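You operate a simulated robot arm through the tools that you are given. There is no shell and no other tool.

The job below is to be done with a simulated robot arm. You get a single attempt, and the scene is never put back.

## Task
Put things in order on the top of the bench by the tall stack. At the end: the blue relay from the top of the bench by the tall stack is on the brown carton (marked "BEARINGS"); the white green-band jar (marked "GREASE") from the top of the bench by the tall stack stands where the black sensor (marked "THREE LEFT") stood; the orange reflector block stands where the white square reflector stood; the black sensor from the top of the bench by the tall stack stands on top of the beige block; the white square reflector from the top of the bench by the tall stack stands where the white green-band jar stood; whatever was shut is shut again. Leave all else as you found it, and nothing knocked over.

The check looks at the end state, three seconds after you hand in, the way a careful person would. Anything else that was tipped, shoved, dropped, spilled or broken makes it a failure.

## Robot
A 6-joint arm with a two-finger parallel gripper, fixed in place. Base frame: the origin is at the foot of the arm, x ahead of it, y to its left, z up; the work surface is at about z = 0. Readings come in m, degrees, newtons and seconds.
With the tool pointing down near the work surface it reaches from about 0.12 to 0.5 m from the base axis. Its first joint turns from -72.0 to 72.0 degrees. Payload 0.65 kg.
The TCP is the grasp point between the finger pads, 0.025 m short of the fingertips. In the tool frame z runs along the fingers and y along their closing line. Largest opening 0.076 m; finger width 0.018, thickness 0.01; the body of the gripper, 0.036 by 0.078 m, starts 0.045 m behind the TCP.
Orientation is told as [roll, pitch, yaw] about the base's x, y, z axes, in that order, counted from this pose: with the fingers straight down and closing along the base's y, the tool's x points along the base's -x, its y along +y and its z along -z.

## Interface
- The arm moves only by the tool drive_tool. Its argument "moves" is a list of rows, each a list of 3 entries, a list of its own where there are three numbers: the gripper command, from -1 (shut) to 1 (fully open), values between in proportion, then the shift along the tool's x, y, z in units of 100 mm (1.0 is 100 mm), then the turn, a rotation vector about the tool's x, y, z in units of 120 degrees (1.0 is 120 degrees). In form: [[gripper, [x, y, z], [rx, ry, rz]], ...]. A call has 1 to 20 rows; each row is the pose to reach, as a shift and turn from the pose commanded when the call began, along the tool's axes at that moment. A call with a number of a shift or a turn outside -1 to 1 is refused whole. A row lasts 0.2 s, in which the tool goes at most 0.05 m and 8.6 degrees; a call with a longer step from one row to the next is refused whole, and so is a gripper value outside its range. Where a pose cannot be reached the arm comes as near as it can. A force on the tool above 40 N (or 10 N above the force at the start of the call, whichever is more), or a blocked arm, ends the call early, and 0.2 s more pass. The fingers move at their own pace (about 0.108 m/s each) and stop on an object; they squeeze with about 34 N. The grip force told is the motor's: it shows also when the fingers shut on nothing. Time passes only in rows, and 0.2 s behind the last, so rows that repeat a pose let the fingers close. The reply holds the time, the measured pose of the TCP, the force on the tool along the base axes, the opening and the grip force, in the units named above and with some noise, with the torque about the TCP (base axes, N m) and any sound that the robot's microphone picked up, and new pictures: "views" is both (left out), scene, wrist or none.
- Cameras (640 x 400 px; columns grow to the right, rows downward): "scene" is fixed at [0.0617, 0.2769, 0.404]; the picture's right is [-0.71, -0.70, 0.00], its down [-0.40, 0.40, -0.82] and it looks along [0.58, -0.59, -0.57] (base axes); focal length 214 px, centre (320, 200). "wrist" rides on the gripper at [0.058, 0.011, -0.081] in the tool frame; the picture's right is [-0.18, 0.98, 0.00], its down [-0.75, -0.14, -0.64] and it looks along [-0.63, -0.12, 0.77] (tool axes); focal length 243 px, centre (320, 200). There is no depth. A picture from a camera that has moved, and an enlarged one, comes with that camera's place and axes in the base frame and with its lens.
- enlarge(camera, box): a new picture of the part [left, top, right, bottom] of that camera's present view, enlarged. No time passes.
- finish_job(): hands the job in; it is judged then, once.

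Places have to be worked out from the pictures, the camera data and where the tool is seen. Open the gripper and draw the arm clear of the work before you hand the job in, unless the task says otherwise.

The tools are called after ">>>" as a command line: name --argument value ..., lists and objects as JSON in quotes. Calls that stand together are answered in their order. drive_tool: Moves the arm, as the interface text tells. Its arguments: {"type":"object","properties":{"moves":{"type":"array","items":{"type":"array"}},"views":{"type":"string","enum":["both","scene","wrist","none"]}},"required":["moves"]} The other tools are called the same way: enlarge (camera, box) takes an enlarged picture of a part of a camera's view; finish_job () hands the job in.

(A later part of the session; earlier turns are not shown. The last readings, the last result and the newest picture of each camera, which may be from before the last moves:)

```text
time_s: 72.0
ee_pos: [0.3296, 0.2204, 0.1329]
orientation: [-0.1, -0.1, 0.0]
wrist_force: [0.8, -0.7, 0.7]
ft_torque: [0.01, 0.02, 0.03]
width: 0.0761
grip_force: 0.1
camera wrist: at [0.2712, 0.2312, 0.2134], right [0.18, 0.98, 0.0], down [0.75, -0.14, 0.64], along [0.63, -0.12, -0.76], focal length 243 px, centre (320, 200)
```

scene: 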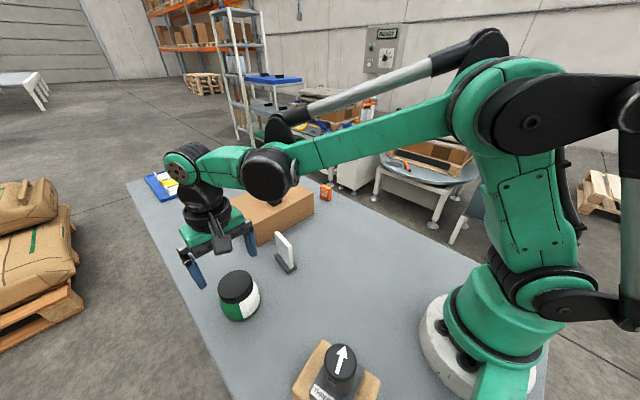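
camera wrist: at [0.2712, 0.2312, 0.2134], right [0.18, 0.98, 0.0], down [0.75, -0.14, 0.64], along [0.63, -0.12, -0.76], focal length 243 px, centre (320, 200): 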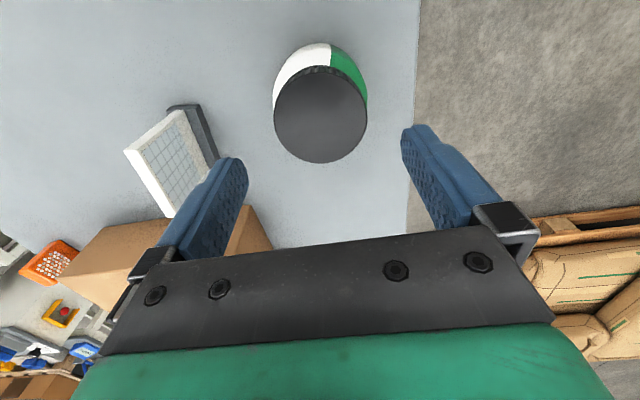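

The jar stands where the sensor stood. Now I move above the white reflector for a close view.

>>> drive_tool --moves '[[1, [0, -0.05, -0.3], [0, 0, 0]], [1, [0, -0.3, -0.5], [0, 0, 0]], [1, [0, -0.6, -0.6], [0, 0, 0]], [1, [0, -0.9, -0.67], [0, 0, 0]], [1, [0, -1.0, -0.67], [0, 0, 0]], [1, [0, -1.0, -0.67], [0, 0, 0]]]' --views "both"

>>> enlarge --camera "wrist" --box '[220, 20, 400, 160]'

>>> enlarge --camera "scene" --box '[190, 215, 330, 335]'

```text
time_s: 73.4
ee_pos: [0.3271, 0.1214, 0.1999]
orientation: [0.0, -0.1, 0.0]
wrist_force: [-0.3, -0.8, 0.4]
ft_torque: [-0.04, 0.0, -0.03]
width: 0.076
grip_force: 0.0
camera wrist: at [0.2693, 0.1317, 0.2801], right [0.18, 0.98, 0.0], down [0.75, -0.14, 0.64], along [0.63, -0.12, -0.76], focal length 243 px, centre (320, 200)
```

scene: 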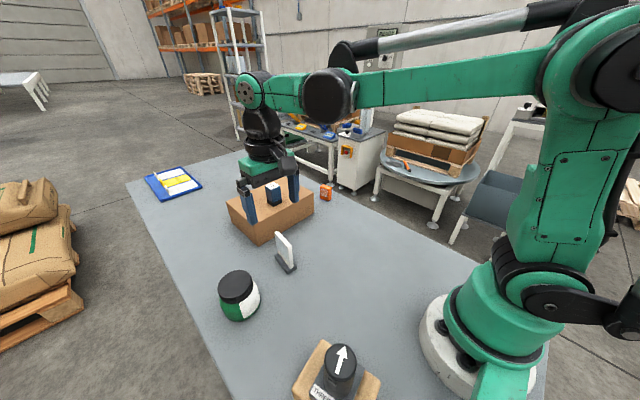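
wrist: 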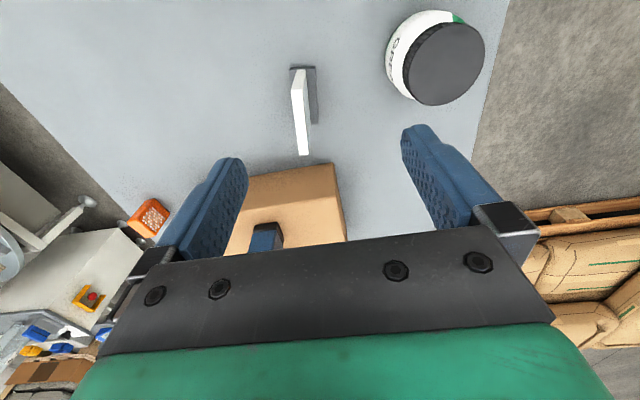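

```text
2.86 times, centred on (310, 90) of wrist
camera zoom: at [0.2693, 0.1317, 0.2801], right [0.18, 0.98, 0.0], down [0.75, -0.14, 0.64], along [0.63, -0.12, -0.76], focal length 693 px, centre (349, 514)
```

zoom: 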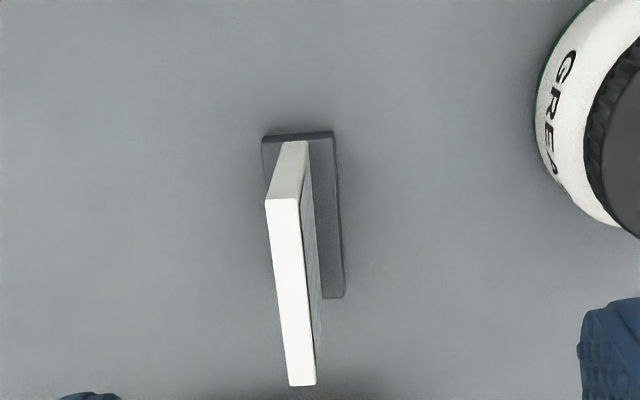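

```text
3.33 times, centred on (260, 275) of scene
camera zoom: at [0.0617, 0.2769, 0.404], right [-0.71, -0.7, 0.0], down [-0.4, 0.4, -0.82], along [0.58, -0.59, -0.57], focal length 715 px, centre (520, -50)
```

zoom: 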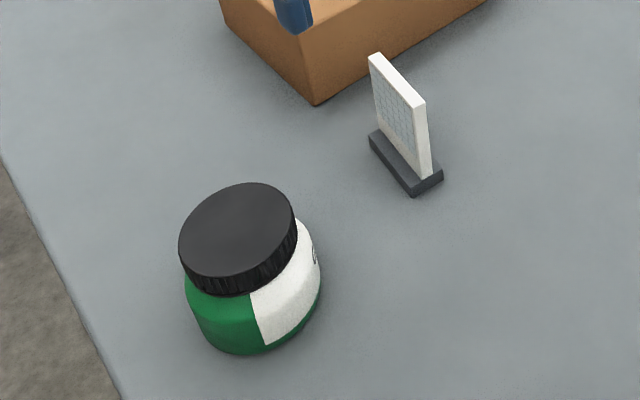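

The reflector's plate is about 58×9 mm, its top at z≈0.075, with yaw about -7° and centre (0.349, 0.099). Its base is centred at about (0.348, 0.100). I line up with it, turn -7°, and descend to z≈0.13.

>>> drive_tool --moves '[[1, [-0.1, -0.1, 0.1], [0, 0, 0.03]], [1, [-0.218, -0.218, 0.3], [0, 0, 0.061]], [1, [-0.218, -0.218, 0.55], [0, 0, 0.061]], [1, [-0.218, -0.218, 0.7], [0, 0, 0.061]], [1, [-0.218, -0.218, 0.7], [0, 0, 0.061]]]' --views "both"

>>> enlarge --camera "wrist" --box '[220, 30, 420, 190]'

```text
time_s: 74.6
ee_pos: [0.3495, 0.1001, 0.1298]
orientation: [0.0, -0.1, -7.3]
wrist_force: [0.4, -0.2, -0.5]
ft_torque: [-0.01, 0.0, 0.02]
width: 0.0761
grip_force: 0.1
camera wrist: at [0.2928, 0.1183, 0.2092], right [0.31, 0.95, 0.0], down [0.73, -0.24, 0.64], along [0.61, -0.2, -0.76], focal length 243 px, centre (320, 200)
```

scene: 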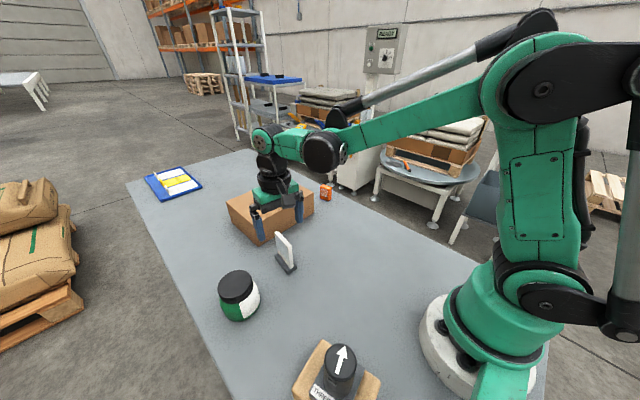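
wrist: 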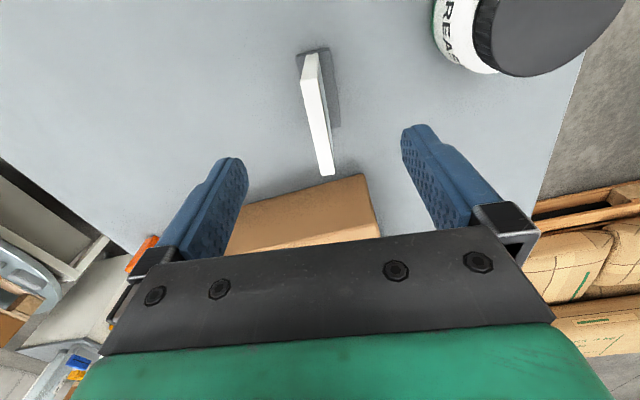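

```text
2.50 times, centred on (320, 110) of wrist
camera zoom: at [0.2928, 0.1183, 0.2092], right [0.31, 0.95, 0.0], down [0.73, -0.24, 0.64], along [0.61, -0.2, -0.76], focal length 606 px, centre (320, 425)
```

zoom: 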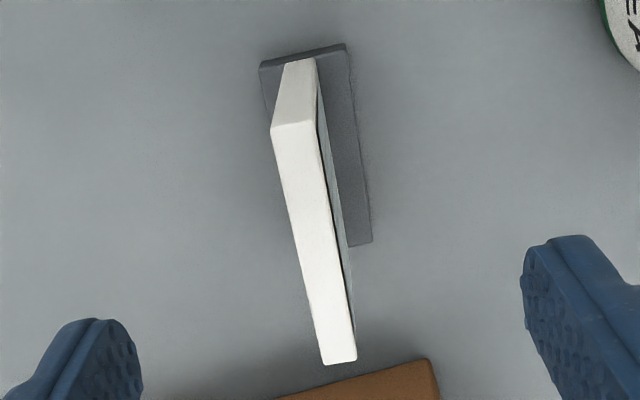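

The plate is aligned with the tool (within 0.5°) and centred to about 1 mm across; along it I'm 3.5 mm short. I correct and descend to z≈0.045.

>>> drive_tool --moves '[[1, [-0.035, -0.008, 0.2], [0, 0, 0]], [1, [-0.035, -0.008, 0.4], [0, 0, 0]], [1, [-0.035, -0.008, 0.6], [0, 0, 0]], [1, [-0.035, -0.008, 0.76], [0, 0, 0]], [1, [-0.035, -0.008, 0.85], [0, 0, 0]], [1, [-0.035, -0.008, 0.85], [0, 0, 0]]]' --views "both"

```text
time_s: 76.0
ee_pos: [0.3523, 0.0975, 0.0457]
orientation: [0.1, -0.1, -7.3]
wrist_force: [0.0, 0.7, 0.9]
ft_torque: [-0.02, 0.02, 0.0]
width: 0.076
grip_force: 0.0
camera wrist: at [0.2965, 0.1155, 0.1249], right [0.31, 0.95, 0.0], down [0.73, -0.24, 0.64], along [0.61, -0.2, -0.76], focal length 243 px, centre (320, 200)
```

scene: 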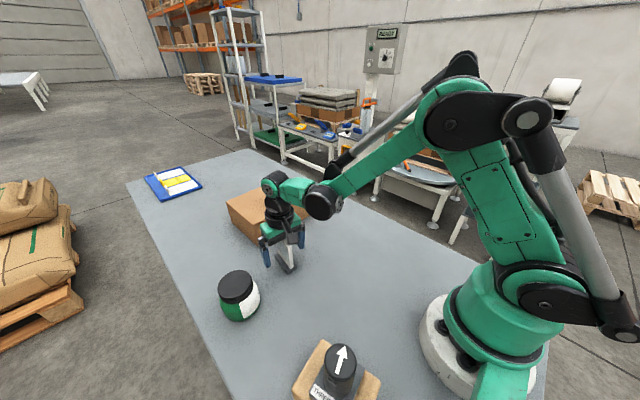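
wrist: 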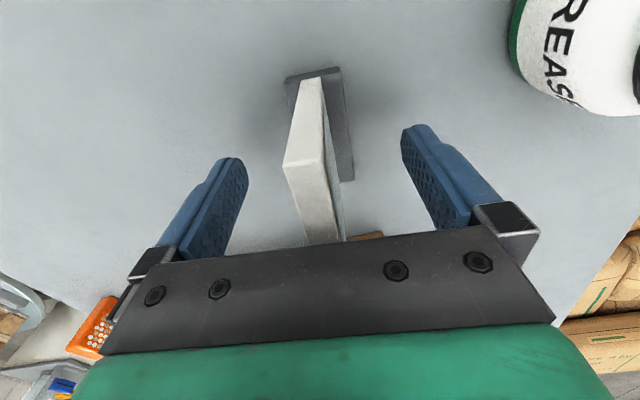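

The plate is centred between the fingers. I close on it and lift 6 mm as a test.

>>> drive_tool --moves '[[-1, [0, 0, 0], [0, 0, 0]], [-1, [0, 0, 0], [0, 0, 0]], [-1, [0, 0, 0], [0, 0, 0]], [-1, [0, 0, 0], [0, 0, 0]], [-1, [0, 0, 0], [0, 0, 0]], [-1, [0, 0, -0.01], [0, 0, 0]], [-1, [0, 0, -0.03], [0, 0, 0]], [-1, [0, 0, -0.06], [0, 0, 0]], [-1, [0, 0, -0.06], [0, 0, 0]]]' --views "both"

```text
time_s: 78.0
ee_pos: [0.3537, 0.0969, 0.0521]
orientation: [0.0, 0.0, -7.3]
wrist_force: [-0.4, 0.0, -0.8]
ft_torque: [-0.03, 0.0, -0.01]
width: 0.0085
grip_force: 30.5
camera wrist: at [0.2965, 0.1154, 0.1304], right [0.31, 0.95, 0.0], down [0.73, -0.24, 0.64], along [0.61, -0.2, -0.76], focal length 243 px, centre (320, 200)
```

scene: 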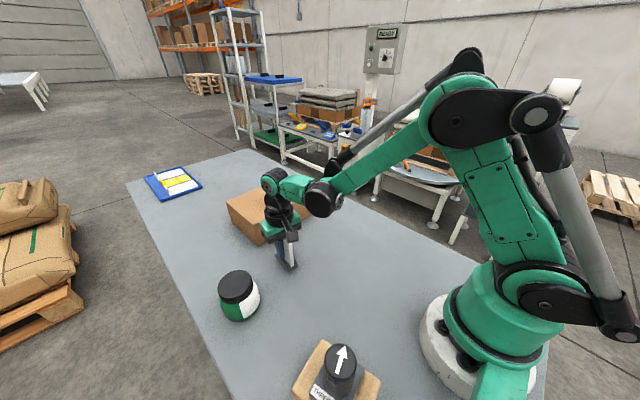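
wrist: 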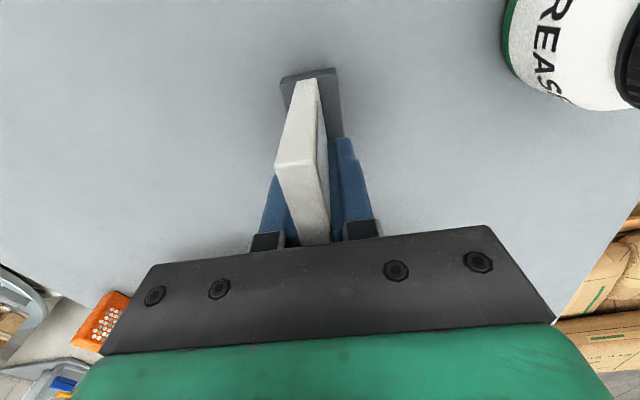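

The reflector is held (8.5 mm). I lift it 95 mm gently.

>>> drive_tool --moves '[[-1, [0, 0, -0.05], [0, 0, 0]], [-1, [0, 0, -0.13], [0, 0, 0]], [-1, [0, 0, -0.25], [0, 0, 0]], [-1, [0, 0, -0.38], [0, 0, 0]], [-1, [0, 0, -0.52], [0, 0, 0]], [-1, [0, 0, -0.66], [0, 0, 0]], [-1, [0, 0, -0.8], [0, 0, 0]], [-1, [0, 0, -0.9], [0, 0, 0]], [-1, [0, 0, -0.95], [0, 0, 0]]]' --views "both"

```text
time_s: 80.0
ee_pos: [0.3531, 0.0953, 0.1456]
orientation: [0.2, -0.1, -7.3]
wrist_force: [0.7, 0.1, -1.1]
ft_torque: [0.02, -0.02, -0.02]
width: 0.0084
grip_force: 30.6
camera wrist: at [0.2966, 0.1148, 0.2267], right [0.31, 0.95, 0.0], down [0.73, -0.24, 0.64], along [0.61, -0.2, -0.76], focal length 243 px, centre (320, 200)
```

scene: 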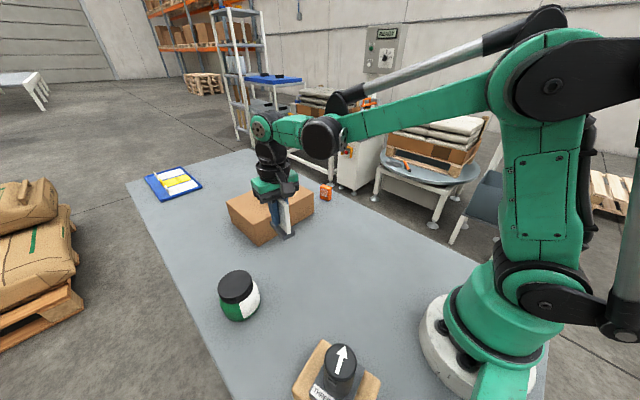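
wrist: 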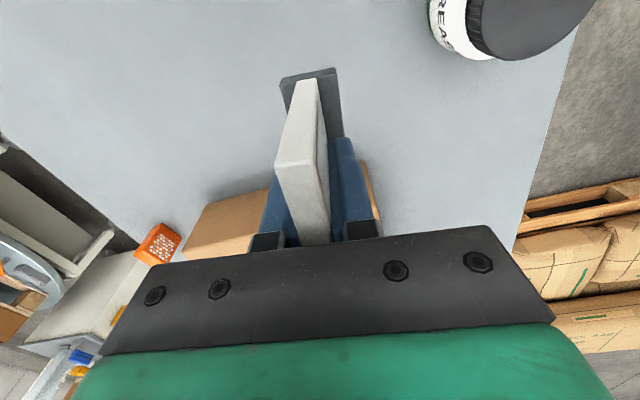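

The reflector is steady. I carry it at this height toward the jar's old place at (0.289, -0.140), in three moves.

>>> drive_tool --moves '[[-1, [0.01, -0.06, 0], [0, 0, 0]], [-1, [0.03, -0.18, 0], [0, 0, 0]], [-1, [0.05, -0.34, 0], [0, 0, 0]], [-1, [0.07, -0.52, 0], [0, 0, 0]], [-1, [0.09, -0.68, 0], [0, 0, 0]], [-1, [0.111, -0.809, 0], [0, 0, 0]]]' --views "none"

>>> drive_tool --moves '[[-1, [0.01, -0.08, 0], [0, 0, 0]], [-1, [0.03, -0.22, 0], [0, 0, 0]], [-1, [0.05, -0.38, 0], [0, 0, 0]], [-1, [0.07, -0.55, 0], [0, 0, 0]], [-1, [0.09, -0.7, 0], [0, 0, 0]], [-1, [0.111, -0.809, 0], [0, 0, 0]]]' --views "none"

>>> drive_tool --moves '[[-1, [0.01, -0.08, 0], [0, 0, 0]], [-1, [0.03, -0.22, 0], [0, 0, 0]], [-1, [0.05, -0.38, 0], [0, 0, 0]], [-1, [0.07, -0.55, 0], [0, 0, 0]], [-1, [0.09, -0.7, 0], [0, 0, 0]], [-1, [0.111, -0.809, 0], [0, 0, 0]], [-1, [0.111, -0.809, 0], [0, 0, 0]]]' --views "both"

```text
time_s: 81.4
ee_pos: [0.3323, 0.0186, 0.1475]
orientation: [0.1, -0.1, -7.3]
wrist_force: [0.0, -0.3, -1.8]
ft_torque: [0.0, 0.01, -0.04]
width: 0.009
grip_force: 30.2
```

```text
time_s: 82.8
ee_pos: [0.3098, -0.0623, 0.1464]
orientation: [0.1, 0.0, -7.4]
wrist_force: [-0.2, -0.2, -0.6]
ft_torque: [-0.01, 0.02, 0.0]
width: 0.0083
grip_force: 30.2
```

```text
time_s: 84.4
ee_pos: [0.2896, -0.1394, 0.1453]
orientation: [0.1, -0.1, -7.2]
wrist_force: [0.9, -0.2, -0.4]
ft_torque: [-0.02, -0.03, -0.04]
width: 0.0085
grip_force: 30.2
camera wrist: at [0.2329, -0.1215, 0.2257], right [0.31, 0.95, 0.0], down [0.73, -0.24, 0.64], along [0.61, -0.2, -0.76], focal length 243 px, centre (320, 200)
```

scene: 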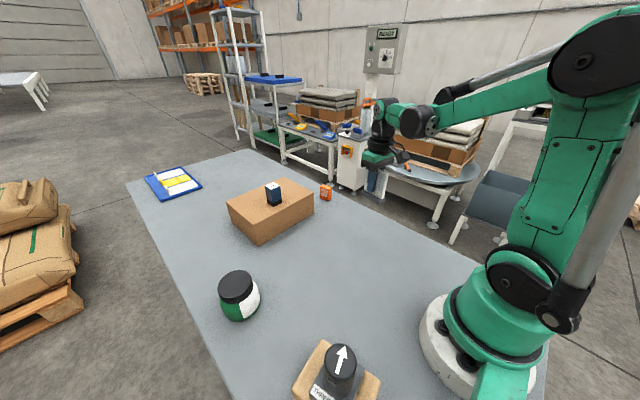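
wrist: 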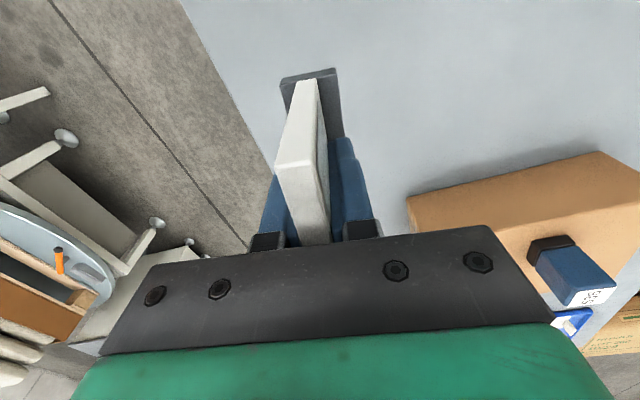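

The reflector is over the jar's old spot. Its base centre is about 3–4 mm behind the tool point, so I shift 3 mm forward and descend 90 mm.

>>> drive_tool --moves '[[-1, [-0.02, 0, 0.06], [0, 0, 0]], [-1, [-0.032, 0, 0.18], [0, 0, 0]], [-1, [-0.032, 0, 0.33], [0, 0, 0]], [-1, [-0.032, 0, 0.5], [0, 0, 0]], [-1, [-0.032, 0, 0.66], [0, 0, 0]], [-1, [-0.032, 0, 0.79], [0, 0, 0]], [-1, [-0.032, 0, 0.87], [0, 0, 0]], [-1, [-0.032, 0, 0.9], [0, 0, 0]]]' --views "both"

```text
time_s: 86.2
ee_pos: [0.292, -0.1389, 0.0553]
orientation: [0.0, -0.1, -7.2]
wrist_force: [-0.3, -0.4, -2.0]
ft_torque: [0.0, 0.05, 0.02]
width: 0.0085
grip_force: 30.3
camera wrist: at [0.2359, -0.1205, 0.1351], right [0.31, 0.95, 0.0], down [0.73, -0.24, 0.64], along [0.61, -0.2, -0.77], focal length 243 px, centre (320, 200)
```

scene: 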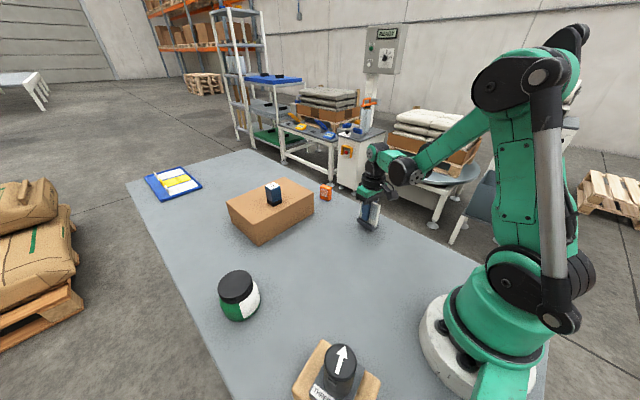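
wrist: 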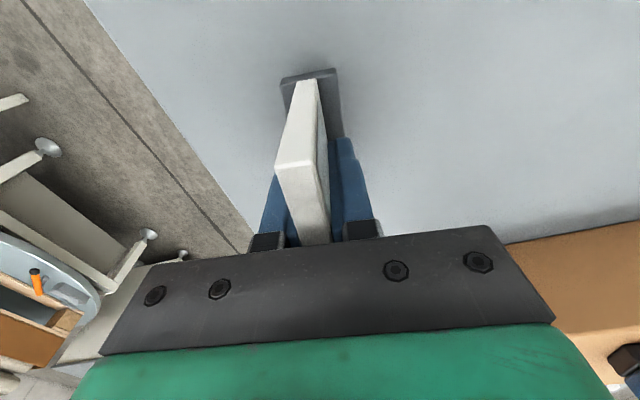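

About 10 mm remain to the bench by my reckoning. I lower 7 mm, then feel for contact.

>>> drive_tool --moves '[[-1, [0, 0, 0.02], [0, 0, 0]], [-1, [0, 0, 0.05], [0, 0, 0]], [-1, [0, 0, 0.07], [0, 0, 0]], [-1, [0, 0, 0.08], [0, 0, 0]]]' --views "none"

```text
time_s: 87.2
ee_pos: [0.2923, -0.139, 0.0466]
orientation: [0.0, -0.1, -7.3]
wrist_force: [0.3, 1.2, -0.7]
ft_torque: [0.0, -0.01, 0.02]
width: 0.0085
grip_force: 29.9
```

No contact yet. I lower 1–2 mm more in small steps.

>>> drive_tool --moves '[[-1, [0, 0, 0.008], [0, 0, 0]], [-1, [0, 0, 0.014], [0, 0, 0]]]' --views "none"

```text
time_s: 87.8
ee_pos: [0.2936, -0.14, 0.0456]
orientation: [0.2, -0.1, -7.3]
wrist_force: [-0.1, -0.2, -1.1]
ft_torque: [0.01, 0.0, 0.02]
width: 0.0086
grip_force: 29.7
```

Still hanging free. Another 1.5 mm.

>>> drive_tool --moves '[[-1, [0, 0, 0.007], [0, 0, 0]], [-1, [0, 0, 0.014], [0, 0, 0]]]' --views "none"

```text
time_s: 88.4
ee_pos: [0.2935, -0.1397, 0.0458]
orientation: [0.2, -0.1, -7.3]
wrist_force: [-1.0, 1.2, 26.5]
ft_torque: [-0.01, 0.04, 0.02]
width: 0.0085
grip_force: 30.1
```

Contact (26.5 N up). I ease off 1 mm and open the fingers.

>>> drive_tool --moves '[[-1, [0, 0, -0.011], [0, 0, 0]], [-1, [0, 0, -0.011], [0, 0, 0]], [0, [0, 0, -0.011], [0, 0, 0]], [1, [0, 0, -0.011], [0, 0, 0]], [1, [0, 0, -0.011], [0, 0, 0]], [1, [0, 0, -0.011], [0, 0, 0]]]' --views "wrist"

```text
time_s: 89.8
ee_pos: [0.2925, -0.1396, 0.0455]
orientation: [0.2, -0.2, -7.3]
wrist_force: [0.9, -0.2, -1.3]
ft_torque: [-0.02, 0.01, 0.01]
width: 0.0762
grip_force: 0.1
camera wrist: at [0.2357, -0.1217, 0.1258], right [0.31, 0.95, 0.0], down [0.73, -0.24, 0.64], along [0.61, -0.2, -0.77], focal length 243 px, centre (320, 200)
```

wrist: 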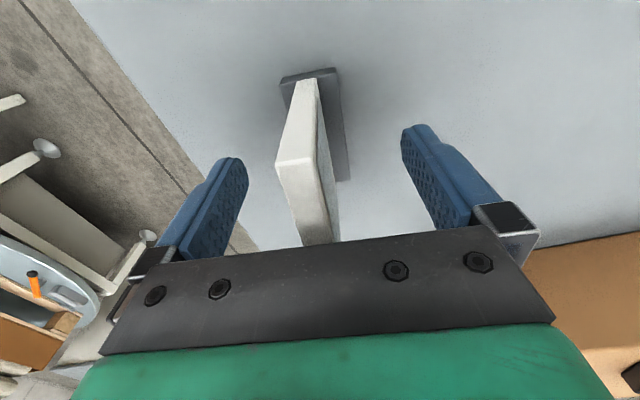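

The reflector stands upright. I rise straight up 100 mm and check.

>>> drive_tool --moves '[[1, [0, 0, -0.1], [0, 0, 0]], [1, [0, 0, -0.25], [0, 0, 0]], [1, [0, 0, -0.5], [0, 0, 0]], [1, [0, 0, -0.8], [0, 0, 0]], [1, [0, 0, -1.0], [0, 0, 0]], [1, [0, 0, -1.0], [0, 0, 0]]]' --views "both"

>>> enlarge --camera "scene" --box '[290, 170, 410, 250]'

```text
time_s: 91.2
ee_pos: [0.2934, -0.1382, 0.146]
orientation: [0.0, -0.1, -7.3]
wrist_force: [-0.4, -0.1, 0.2]
ft_torque: [-0.01, -0.02, 0.03]
width: 0.0762
grip_force: 0.1
camera wrist: at [0.2373, -0.1201, 0.2264], right [0.31, 0.95, 0.0], down [0.73, -0.24, 0.64], along [0.61, -0.2, -0.77], focal length 243 px, centre (320, 200)
```

scene: 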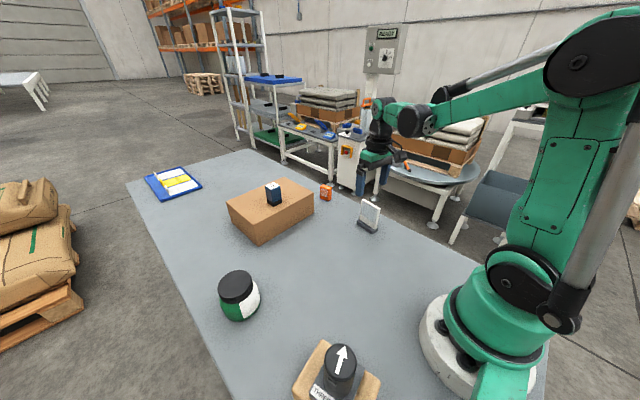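
wrist: 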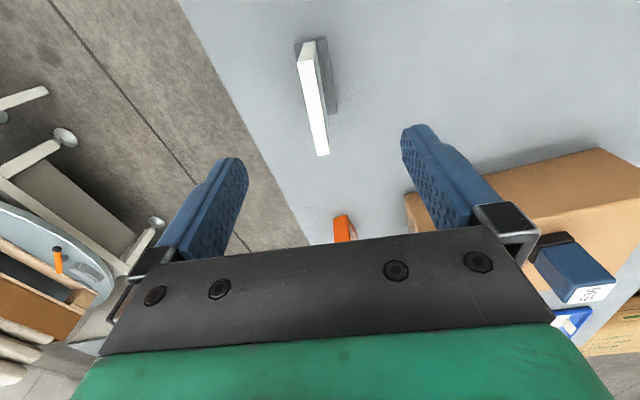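

```text
5.00 times, centred on (350, 210) of scene
camera zoom: at [0.0617, 0.2769, 0.404], right [-0.71, -0.7, 0.0], down [-0.4, 0.4, -0.82], along [0.58, -0.59, -0.57], focal length 1072 px, centre (170, 150)
```

zoom: 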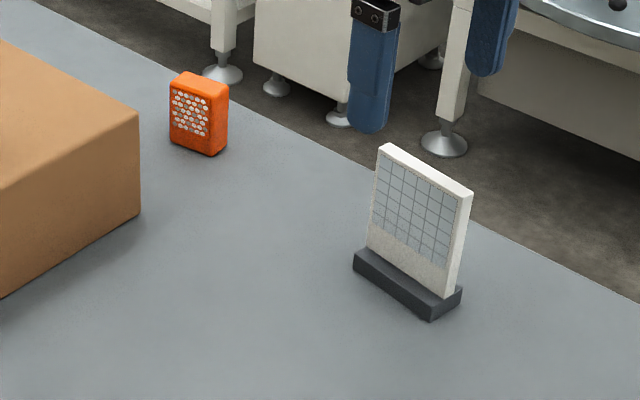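

The reflector stands at about (0.286, -0.1385), within 3 mm of the jar's old spot. The orange block looks about 30×16×40 mm, centred near (0.46, -0.156). I move toward it at z≈0.146, turning to yaw about +8°.

>>> drive_tool --moves '[[1, [-0.15, 0, 0], [0, 0, -0.03]], [1, [-0.4, 0, 0], [0, 0, -0.06]], [1, [-0.7, 0, 0], [0, 0, -0.1]], [1, [-0.9, 0, 0], [0, 0, -0.1275]], [1, [-0.957, 0, 0], [0, 0, -0.1275]], [1, [-0.957, 0, 0], [0, 0, -0.1275]]]' --views "both"

>>> enlarge --camera "wrist" --box '[220, 60, 420, 220]'

```text
time_s: 92.6
ee_pos: [0.3881, -0.1505, 0.1448]
orientation: [0.0, -0.1, 8.1]
wrist_force: [-0.4, -0.5, 0.8]
ft_torque: [0.02, -0.01, -0.04]
width: 0.0762
grip_force: 0.1
camera wrist: at [0.3289, -0.1482, 0.2254], right [0.04, 1.0, 0.0], down [0.76, -0.03, 0.64], along [0.64, -0.03, -0.76], focal length 243 px, centre (320, 200)
```

scene: 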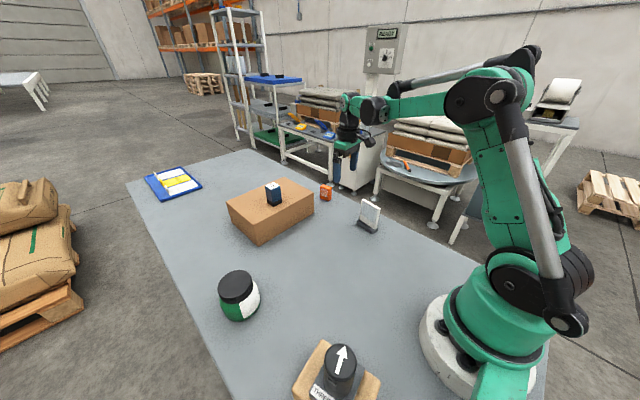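
wrist: 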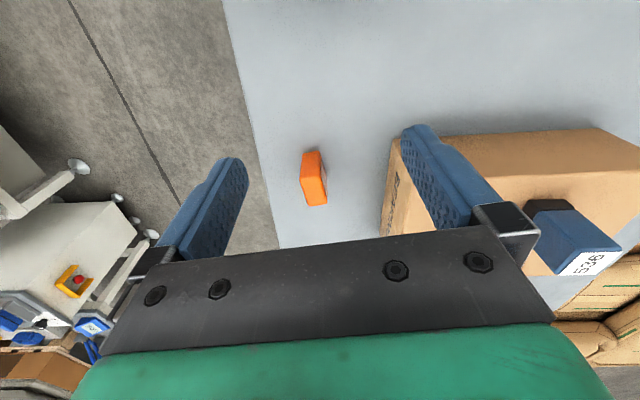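

```text
2.50 times, centred on (320, 140) of wrist
camera zoom: at [0.3289, -0.1482, 0.2254], right [0.04, 1.0, 0.0], down [0.76, -0.03, 0.64], along [0.64, -0.03, -0.76], focal length 606 px, centre (320, 350)
```

zoom: 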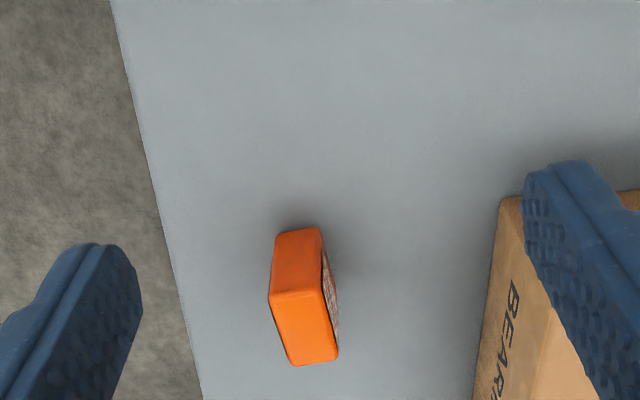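

The carton shows its "BEARINGS" mark on this side. The orange block is centred at about (0.469, -0.160), 20 mm thick, with yaw about 8.5° and top z≈0.045. I move over it and down to z≈0.115.

>>> drive_tool --moves '[[1, [-0.15, -0.05, 0.05], [0, 0, 0]], [1, [-0.38, -0.1, 0.15], [0, 0, 0]], [1, [-0.6, -0.17, 0.25], [0, 0, 0]], [1, [-0.74, -0.206, 0.3], [0, 0, 0]], [1, [-0.76, -0.206, 0.3], [0, 0, 0]]]' --views "both"

>>> enlarge --camera "wrist" --box '[220, 30, 420, 190]'

```text
time_s: 93.8
ee_pos: [0.4665, -0.1605, 0.1157]
orientation: [0.1, -0.1, 8.0]
wrist_force: [-0.2, -0.9, -0.5]
ft_torque: [0.01, 0.02, 0.0]
width: 0.0761
grip_force: 0.1
camera wrist: at [0.406, -0.1585, 0.1955], right [0.05, 1.0, 0.0], down [0.76, -0.03, 0.64], along [0.64, -0.03, -0.76], focal length 243 px, centre (320, 200)
```

scene: 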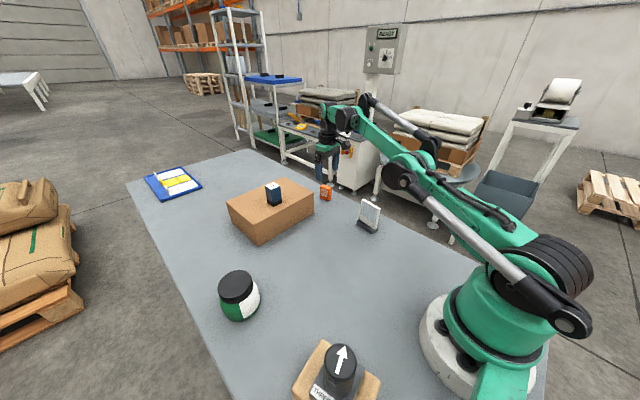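
wrist: 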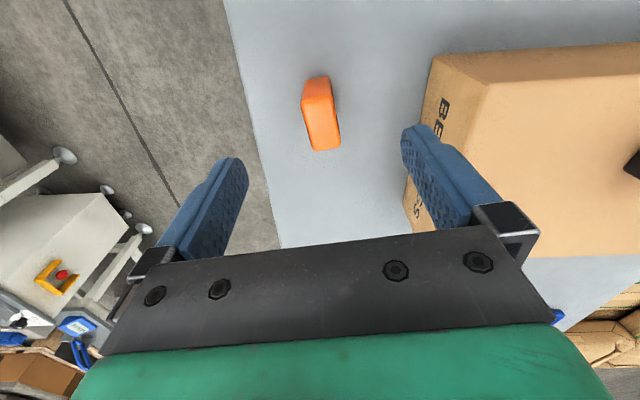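

```text
2.50 times, centred on (320, 110) of wrist
camera zoom: at [0.406, -0.1585, 0.1955], right [0.05, 1.0, 0.0], down [0.76, -0.03, 0.64], along [0.64, -0.03, -0.76], focal length 606 px, centre (320, 425)
```

zoom: 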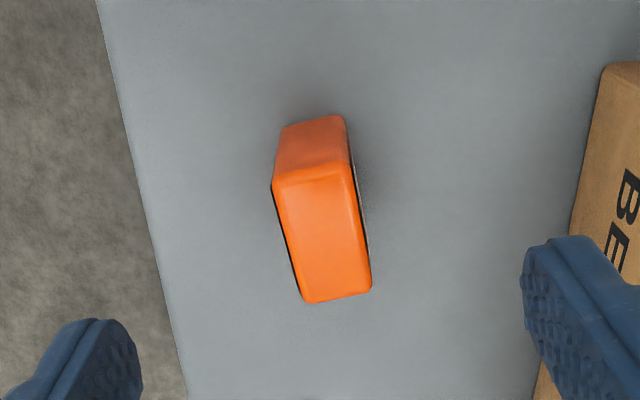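

The block is centred across the fingers and aligned to about 1.5°. I descend to z≈0.031 around it.

>>> drive_tool --moves '[[1, [-0.02, 0.001, 0.2], [0, 0, 0]], [1, [-0.02, 0.001, 0.4], [0, 0, 0]], [1, [-0.02, 0.001, 0.6], [0, 0, 0]], [1, [-0.02, 0.001, 0.76], [0, 0, 0]], [1, [-0.02, 0.001, 0.84], [0, 0, 0]], [1, [-0.02, 0.001, 0.84], [0, 0, 0]]]' --views "both"

```text
time_s: 95.2
ee_pos: [0.4678, -0.1599, 0.0311]
orientation: [-0.1, -0.2, 8.0]
wrist_force: [-0.1, 1.0, -0.4]
ft_torque: [-0.04, -0.03, 0.01]
width: 0.076
grip_force: 0.2
camera wrist: at [0.4084, -0.1577, 0.1114], right [0.05, 1.0, 0.0], down [0.76, -0.04, 0.64], along [0.64, -0.03, -0.76], focal length 243 px, centre (320, 200)
```

scene: 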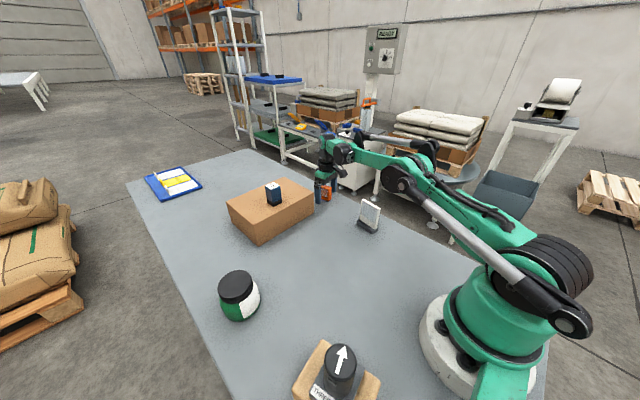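
wrist: 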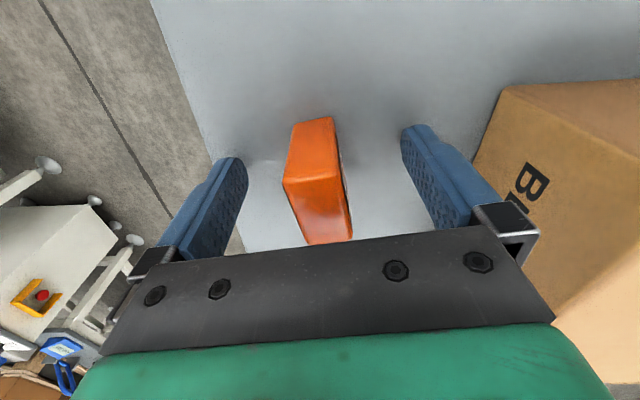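

The orange block is between the fingers. I close on it and lift 6 mm as a test.

>>> drive_tool --moves '[[-1, [0, 0, 0], [0, 0, 0]], [-1, [0, 0, 0], [0, 0, 0]], [-1, [0, 0, 0], [0, 0, 0]], [-1, [0, 0, 0], [0, 0, 0]], [-1, [0, 0, -0.01], [0, 0, 0]], [-1, [0, 0, -0.03], [0, 0, 0]], [-1, [0, 0, -0.06], [0, 0, 0]], [-1, [0, 0, -0.06], [0, 0, 0]]]' --views "wrist"

```text
time_s: 97.0
ee_pos: [0.4685, -0.1603, 0.0383]
orientation: [0.1, 0.0, 8.0]
wrist_force: [-0.2, -0.9, -1.0]
ft_torque: [-0.01, 0.01, 0.02]
width: 0.0193
grip_force: 34.0
camera wrist: at [0.4084, -0.1587, 0.1178], right [0.05, 1.0, 0.0], down [0.76, -0.04, 0.64], along [0.64, -0.03, -0.76], focal length 243 px, centre (320, 200)
```

wrist: 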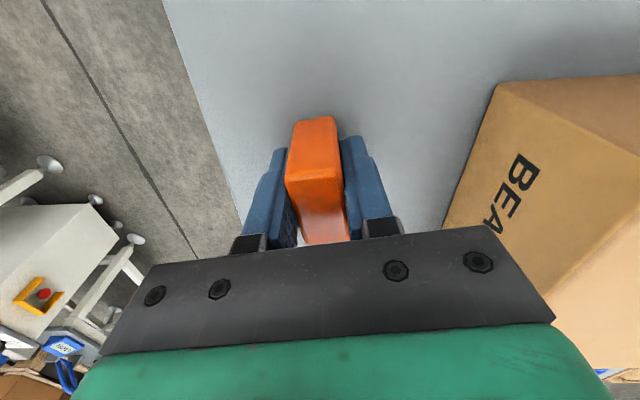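

The block is held at 19.3 mm. I lift gently, drawing back toward the robot as I rise to stay within reach.

>>> drive_tool --moves '[[-1, [0, 0, -0.06], [0, 0, 0]], [-1, [0, 0, -0.16], [0, 0, 0]], [-1, [0.02, 0, -0.28], [0, 0, 0]], [-1, [0.08, 0, -0.42], [0, 0, 0]], [-1, [0.18, 0, -0.56], [0, 0, 0]], [-1, [0.32, 0, -0.7], [0, 0, 0]], [-1, [0.46, 0, -0.82], [0, 0, 0]], [-1, [0.58, 0, -0.92], [0, 0, 0]], [-1, [0.64, 0, -0.98], [0, 0, 0]]]' --views "both"

```text
time_s: 99.0
ee_pos: [0.4044, -0.1697, 0.1361]
orientation: [0.0, 0.0, 8.1]
wrist_force: [-1.0, 0.2, -1.4]
ft_torque: [-0.03, 0.0, -0.01]
width: 0.0189
grip_force: 33.9
camera wrist: at [0.3445, -0.1676, 0.216], right [0.04, 1.0, 0.0], down [0.76, -0.03, 0.64], along [0.64, -0.03, -0.76], focal length 243 px, centre (320, 200)
```

scene: 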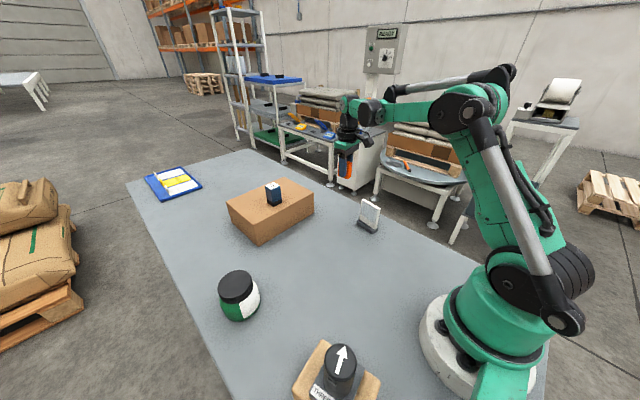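
wrist: 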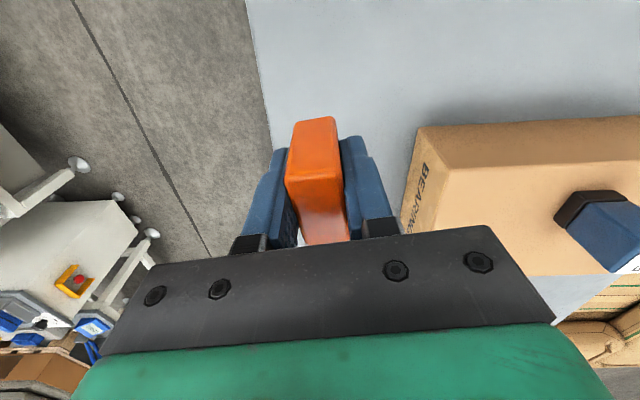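

The block is steady. I carry it over the bench to the white reflector's old place at (0.3475, 0.0995), in three moves.

>>> drive_tool --moves '[[-1, [0.005, 0.06, 0], [0, 0, 0]], [-1, [0.015, 0.18, 0], [0, 0, 0]], [-1, [0.03, 0.35, 0], [0, 0, 0]], [-1, [0.045, 0.54, 0], [0, 0, 0]], [-1, [0.06, 0.73, 0], [0, 0, 0]], [-1, [0.07, 0.915, 0], [0, 0, 0]]]' --views "none"

>>> drive_tool --moves '[[-1, [0.01, 0.1, 0], [0, 0, 0]], [-1, [0.02, 0.26, 0], [0, 0, 0]], [-1, [0.03, 0.43, 0], [0, 0, 0]], [-1, [0.045, 0.6, 0], [0, 0, 0]], [-1, [0.06, 0.77, 0], [0, 0, 0]], [-1, [0.07, 0.915, 0], [0, 0, 0]]]' --views "none"

>>> drive_tool --moves '[[-1, [0.01, 0.1, 0], [0, 0, 0.02]], [-1, [0.02, 0.26, 0], [0, 0, 0.045]], [-1, [0.03, 0.43, 0], [0, 0, 0.07]], [-1, [0.045, 0.6, 0], [0, 0, 0.095]], [-1, [0.06, 0.77, 0], [0, 0, 0.115]], [-1, [0.07, 0.88, 0], [0, 0, 0.1275]], [-1, [0.07, 0.915, 0], [0, 0, 0.1275]]]' --views "both"

```text
time_s: 100.4
ee_pos: [0.3859, -0.0793, 0.1366]
orientation: [0.0, 0.0, 8.0]
wrist_force: [0.2, -0.4, 0.0]
ft_torque: [0.01, 0.02, 0.0]
width: 0.0191
grip_force: 34.0
```

```text
time_s: 101.8
ee_pos: [0.3661, 0.0103, 0.1358]
orientation: [0.0, -0.1, 8.0]
wrist_force: [-0.3, 0.3, -0.4]
ft_torque: [0.0, 0.0, 0.03]
width: 0.0192
grip_force: 34.0
```

```text
time_s: 103.4
ee_pos: [0.3452, 0.1004, 0.1358]
orientation: [0.1, -0.1, -7.2]
wrist_force: [0.3, -1.0, -1.2]
ft_torque: [0.0, 0.02, 0.01]
width: 0.0193
grip_force: 34.3
camera wrist: at [0.2884, 0.1176, 0.2156], right [0.31, 0.95, 0.0], down [0.73, -0.24, 0.64], along [0.61, -0.2, -0.77], focal length 243 px, centre (320, 200)
```

scene: 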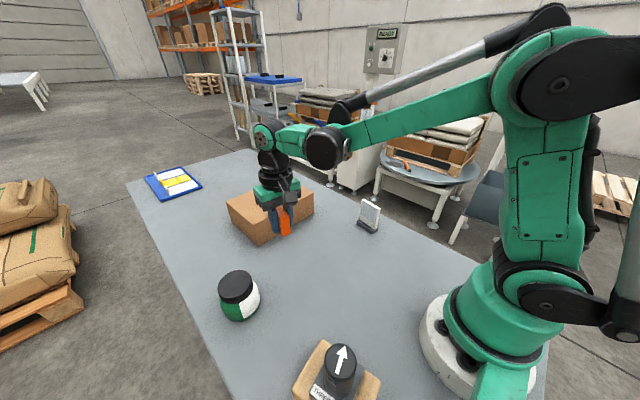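
wrist: 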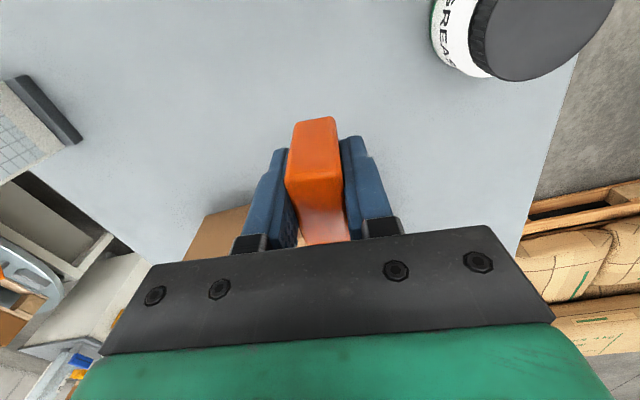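

The block is over the spot. I descend 95 mm, leaving about 10 mm to the bench.

>>> drive_tool --moves '[[-1, [0, 0, 0.06], [0, 0, 0]], [-1, [0, 0, 0.18], [0, 0, 0]], [-1, [0, 0, 0.34], [0, 0, 0]], [-1, [0, 0, 0.52], [0, 0, 0]], [-1, [0, 0, 0.68], [0, 0, 0]], [-1, [0, 0, 0.82], [0, 0, 0]], [-1, [0, 0, 0.91], [0, 0, 0]], [-1, [0, 0, 0.95], [0, 0, 0]]]' --views "both"

```text
time_s: 105.2
ee_pos: [0.3462, 0.0977, 0.0414]
orientation: [0.1, -0.2, -7.2]
wrist_force: [0.4, 0.3, -0.7]
ft_torque: [0.0, -0.04, -0.03]
width: 0.0195
grip_force: 34.0
camera wrist: at [0.2887, 0.1169, 0.1215], right [0.31, 0.95, 0.0], down [0.73, -0.24, 0.64], along [0.61, -0.2, -0.77], focal length 243 px, centre (320, 200)
```

scene: 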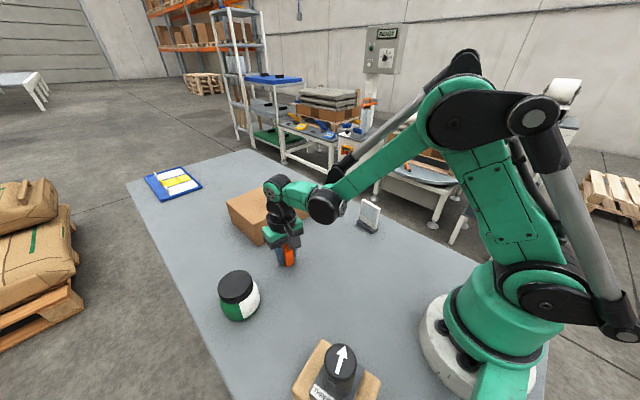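
wrist: 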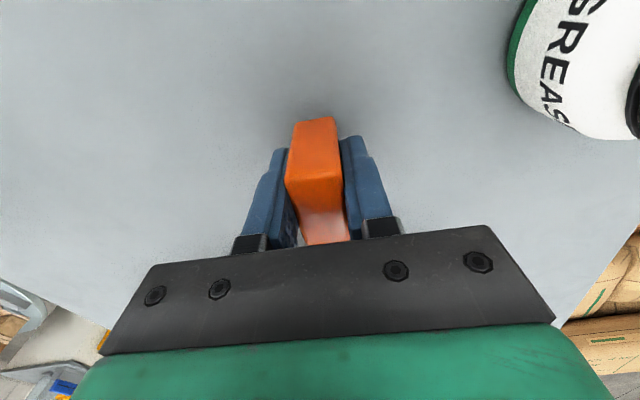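

About 10 mm remain. I lower 8 mm, then feel for contact.

>>> drive_tool --moves '[[-1, [0, 0, 0.03], [0, 0, 0]], [-1, [0, 0, 0.06], [0, 0, 0]], [-1, [0, 0, 0.08], [0, 0, 0]], [-1, [0, 0, 0.09], [0, 0, 0]]]' --views "none"

```text
time_s: 106.2
ee_pos: [0.3457, 0.0986, 0.0312]
orientation: [0.1, 0.0, -7.4]
wrist_force: [-0.3, -0.2, 0.6]
ft_torque: [-0.04, 0.03, 0.03]
width: 0.0191
grip_force: 34.6
```

Close to touching, with the force at about zero. I go one more millimetre.

>>> drive_tool --moves '[[-1, [0, 0, 0.007], [0, 0, 0]], [-1, [0, 0, 0.012], [0, 0, 0]]]' --views "none"

```text
time_s: 106.8
ee_pos: [0.3451, 0.0983, 0.0317]
orientation: [0.1, -0.2, -7.3]
wrist_force: [3.1, 2.0, 27.4]
ft_torque: [0.02, -0.13, 0.01]
width: 0.019
grip_force: 33.7
```

Contact (27 N up). I ease off 1 mm and open the fingers.

>>> drive_tool --moves '[[-1, [0, 0, -0.011], [0, 0, 0]], [-1, [0, 0, -0.011], [0, 0, 0]], [0, [0, 0, -0.011], [0, 0, 0]], [1, [0, 0, -0.011], [0, 0, 0]], [1, [0, 0, -0.011], [0, 0, 0]]]' --views "wrist"

```text
time_s: 108.0
ee_pos: [0.3451, 0.0996, 0.0329]
orientation: [0.1, -0.1, -7.3]
wrist_force: [0.7, -0.4, -0.3]
ft_torque: [0.0, 0.0, -0.02]
width: 0.076
grip_force: 0.1
camera wrist: at [0.2886, 0.117, 0.1121], right [0.31, 0.95, 0.0], down [0.73, -0.24, 0.64], along [0.61, -0.2, -0.76], focal length 243 px, centre (320, 200)
```

wrist: 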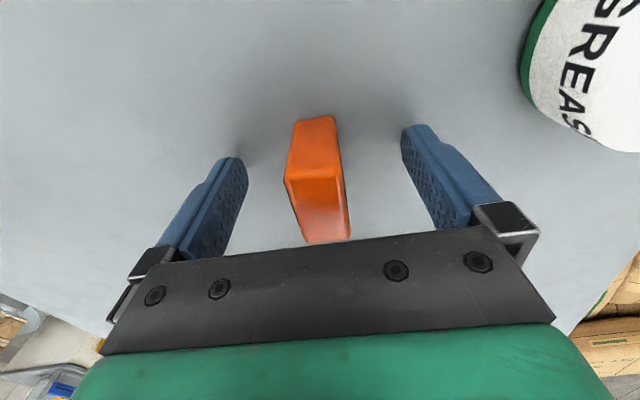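

The orange block stands free between the fingers. I rise straight up 100 mm, then draw back and look over everything.

>>> drive_tool --moves '[[1, [0, 0, -0.1], [0, 0, 0]], [1, [0, 0, -0.25], [0, 0, 0]], [1, [0, 0, -0.5], [0, 0, 0]], [1, [0, 0, -0.8], [0, 0, 0]], [1, [0, 0, -1.0], [0, 0, 0]]]' --views "none"

>>> drive_tool --moves '[[1, [0.2, -0.15, -0.3], [0, 0, -0.03]], [1, [0.4, -0.4, -0.6], [0, 0, -0.061]], [1, [0.6, -0.7, -0.9], [0, 0, -0.061]], [1, [0.7, -1.0, -1.0], [0, 0, -0.061]], [1, [0.7, -1.0, -1.0], [0, 0, -0.061]]]' --views "both"

```text
time_s: 109.2
ee_pos: [0.3459, 0.1003, 0.1311]
orientation: [0.2, -0.1, -7.3]
wrist_force: [-0.2, 0.4, 0.2]
ft_torque: [-0.04, 0.0, -0.01]
width: 0.0761
grip_force: 0.2
```

```text
time_s: 110.4
ee_pos: [0.2627, 0.0089, 0.2297]
orientation: [0.0, -0.1, 0.2]
wrist_force: [-0.1, 0.0, -0.3]
ft_torque: [-0.02, 0.03, -0.03]
width: 0.0758
grip_force: 0.1
camera wrist: at [0.2041, 0.0193, 0.3105], right [0.18, 0.98, 0.0], down [0.75, -0.14, 0.64], along [0.63, -0.12, -0.76], focal length 243 px, centre (320, 200)
```

scene: 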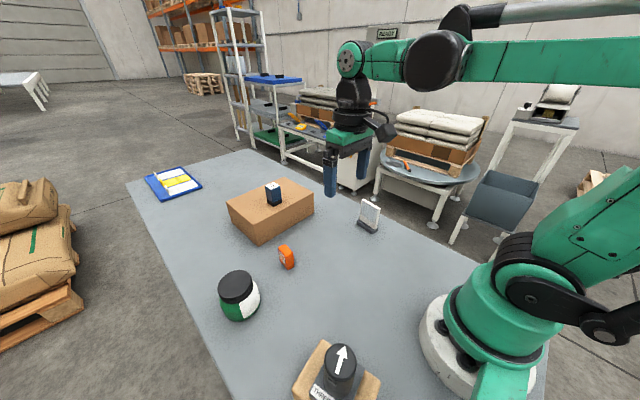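
wrist: 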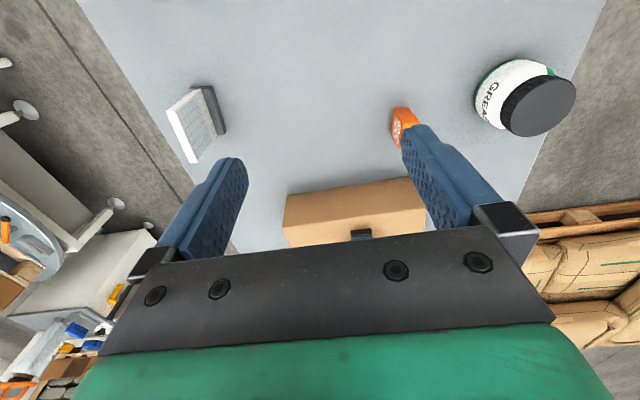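

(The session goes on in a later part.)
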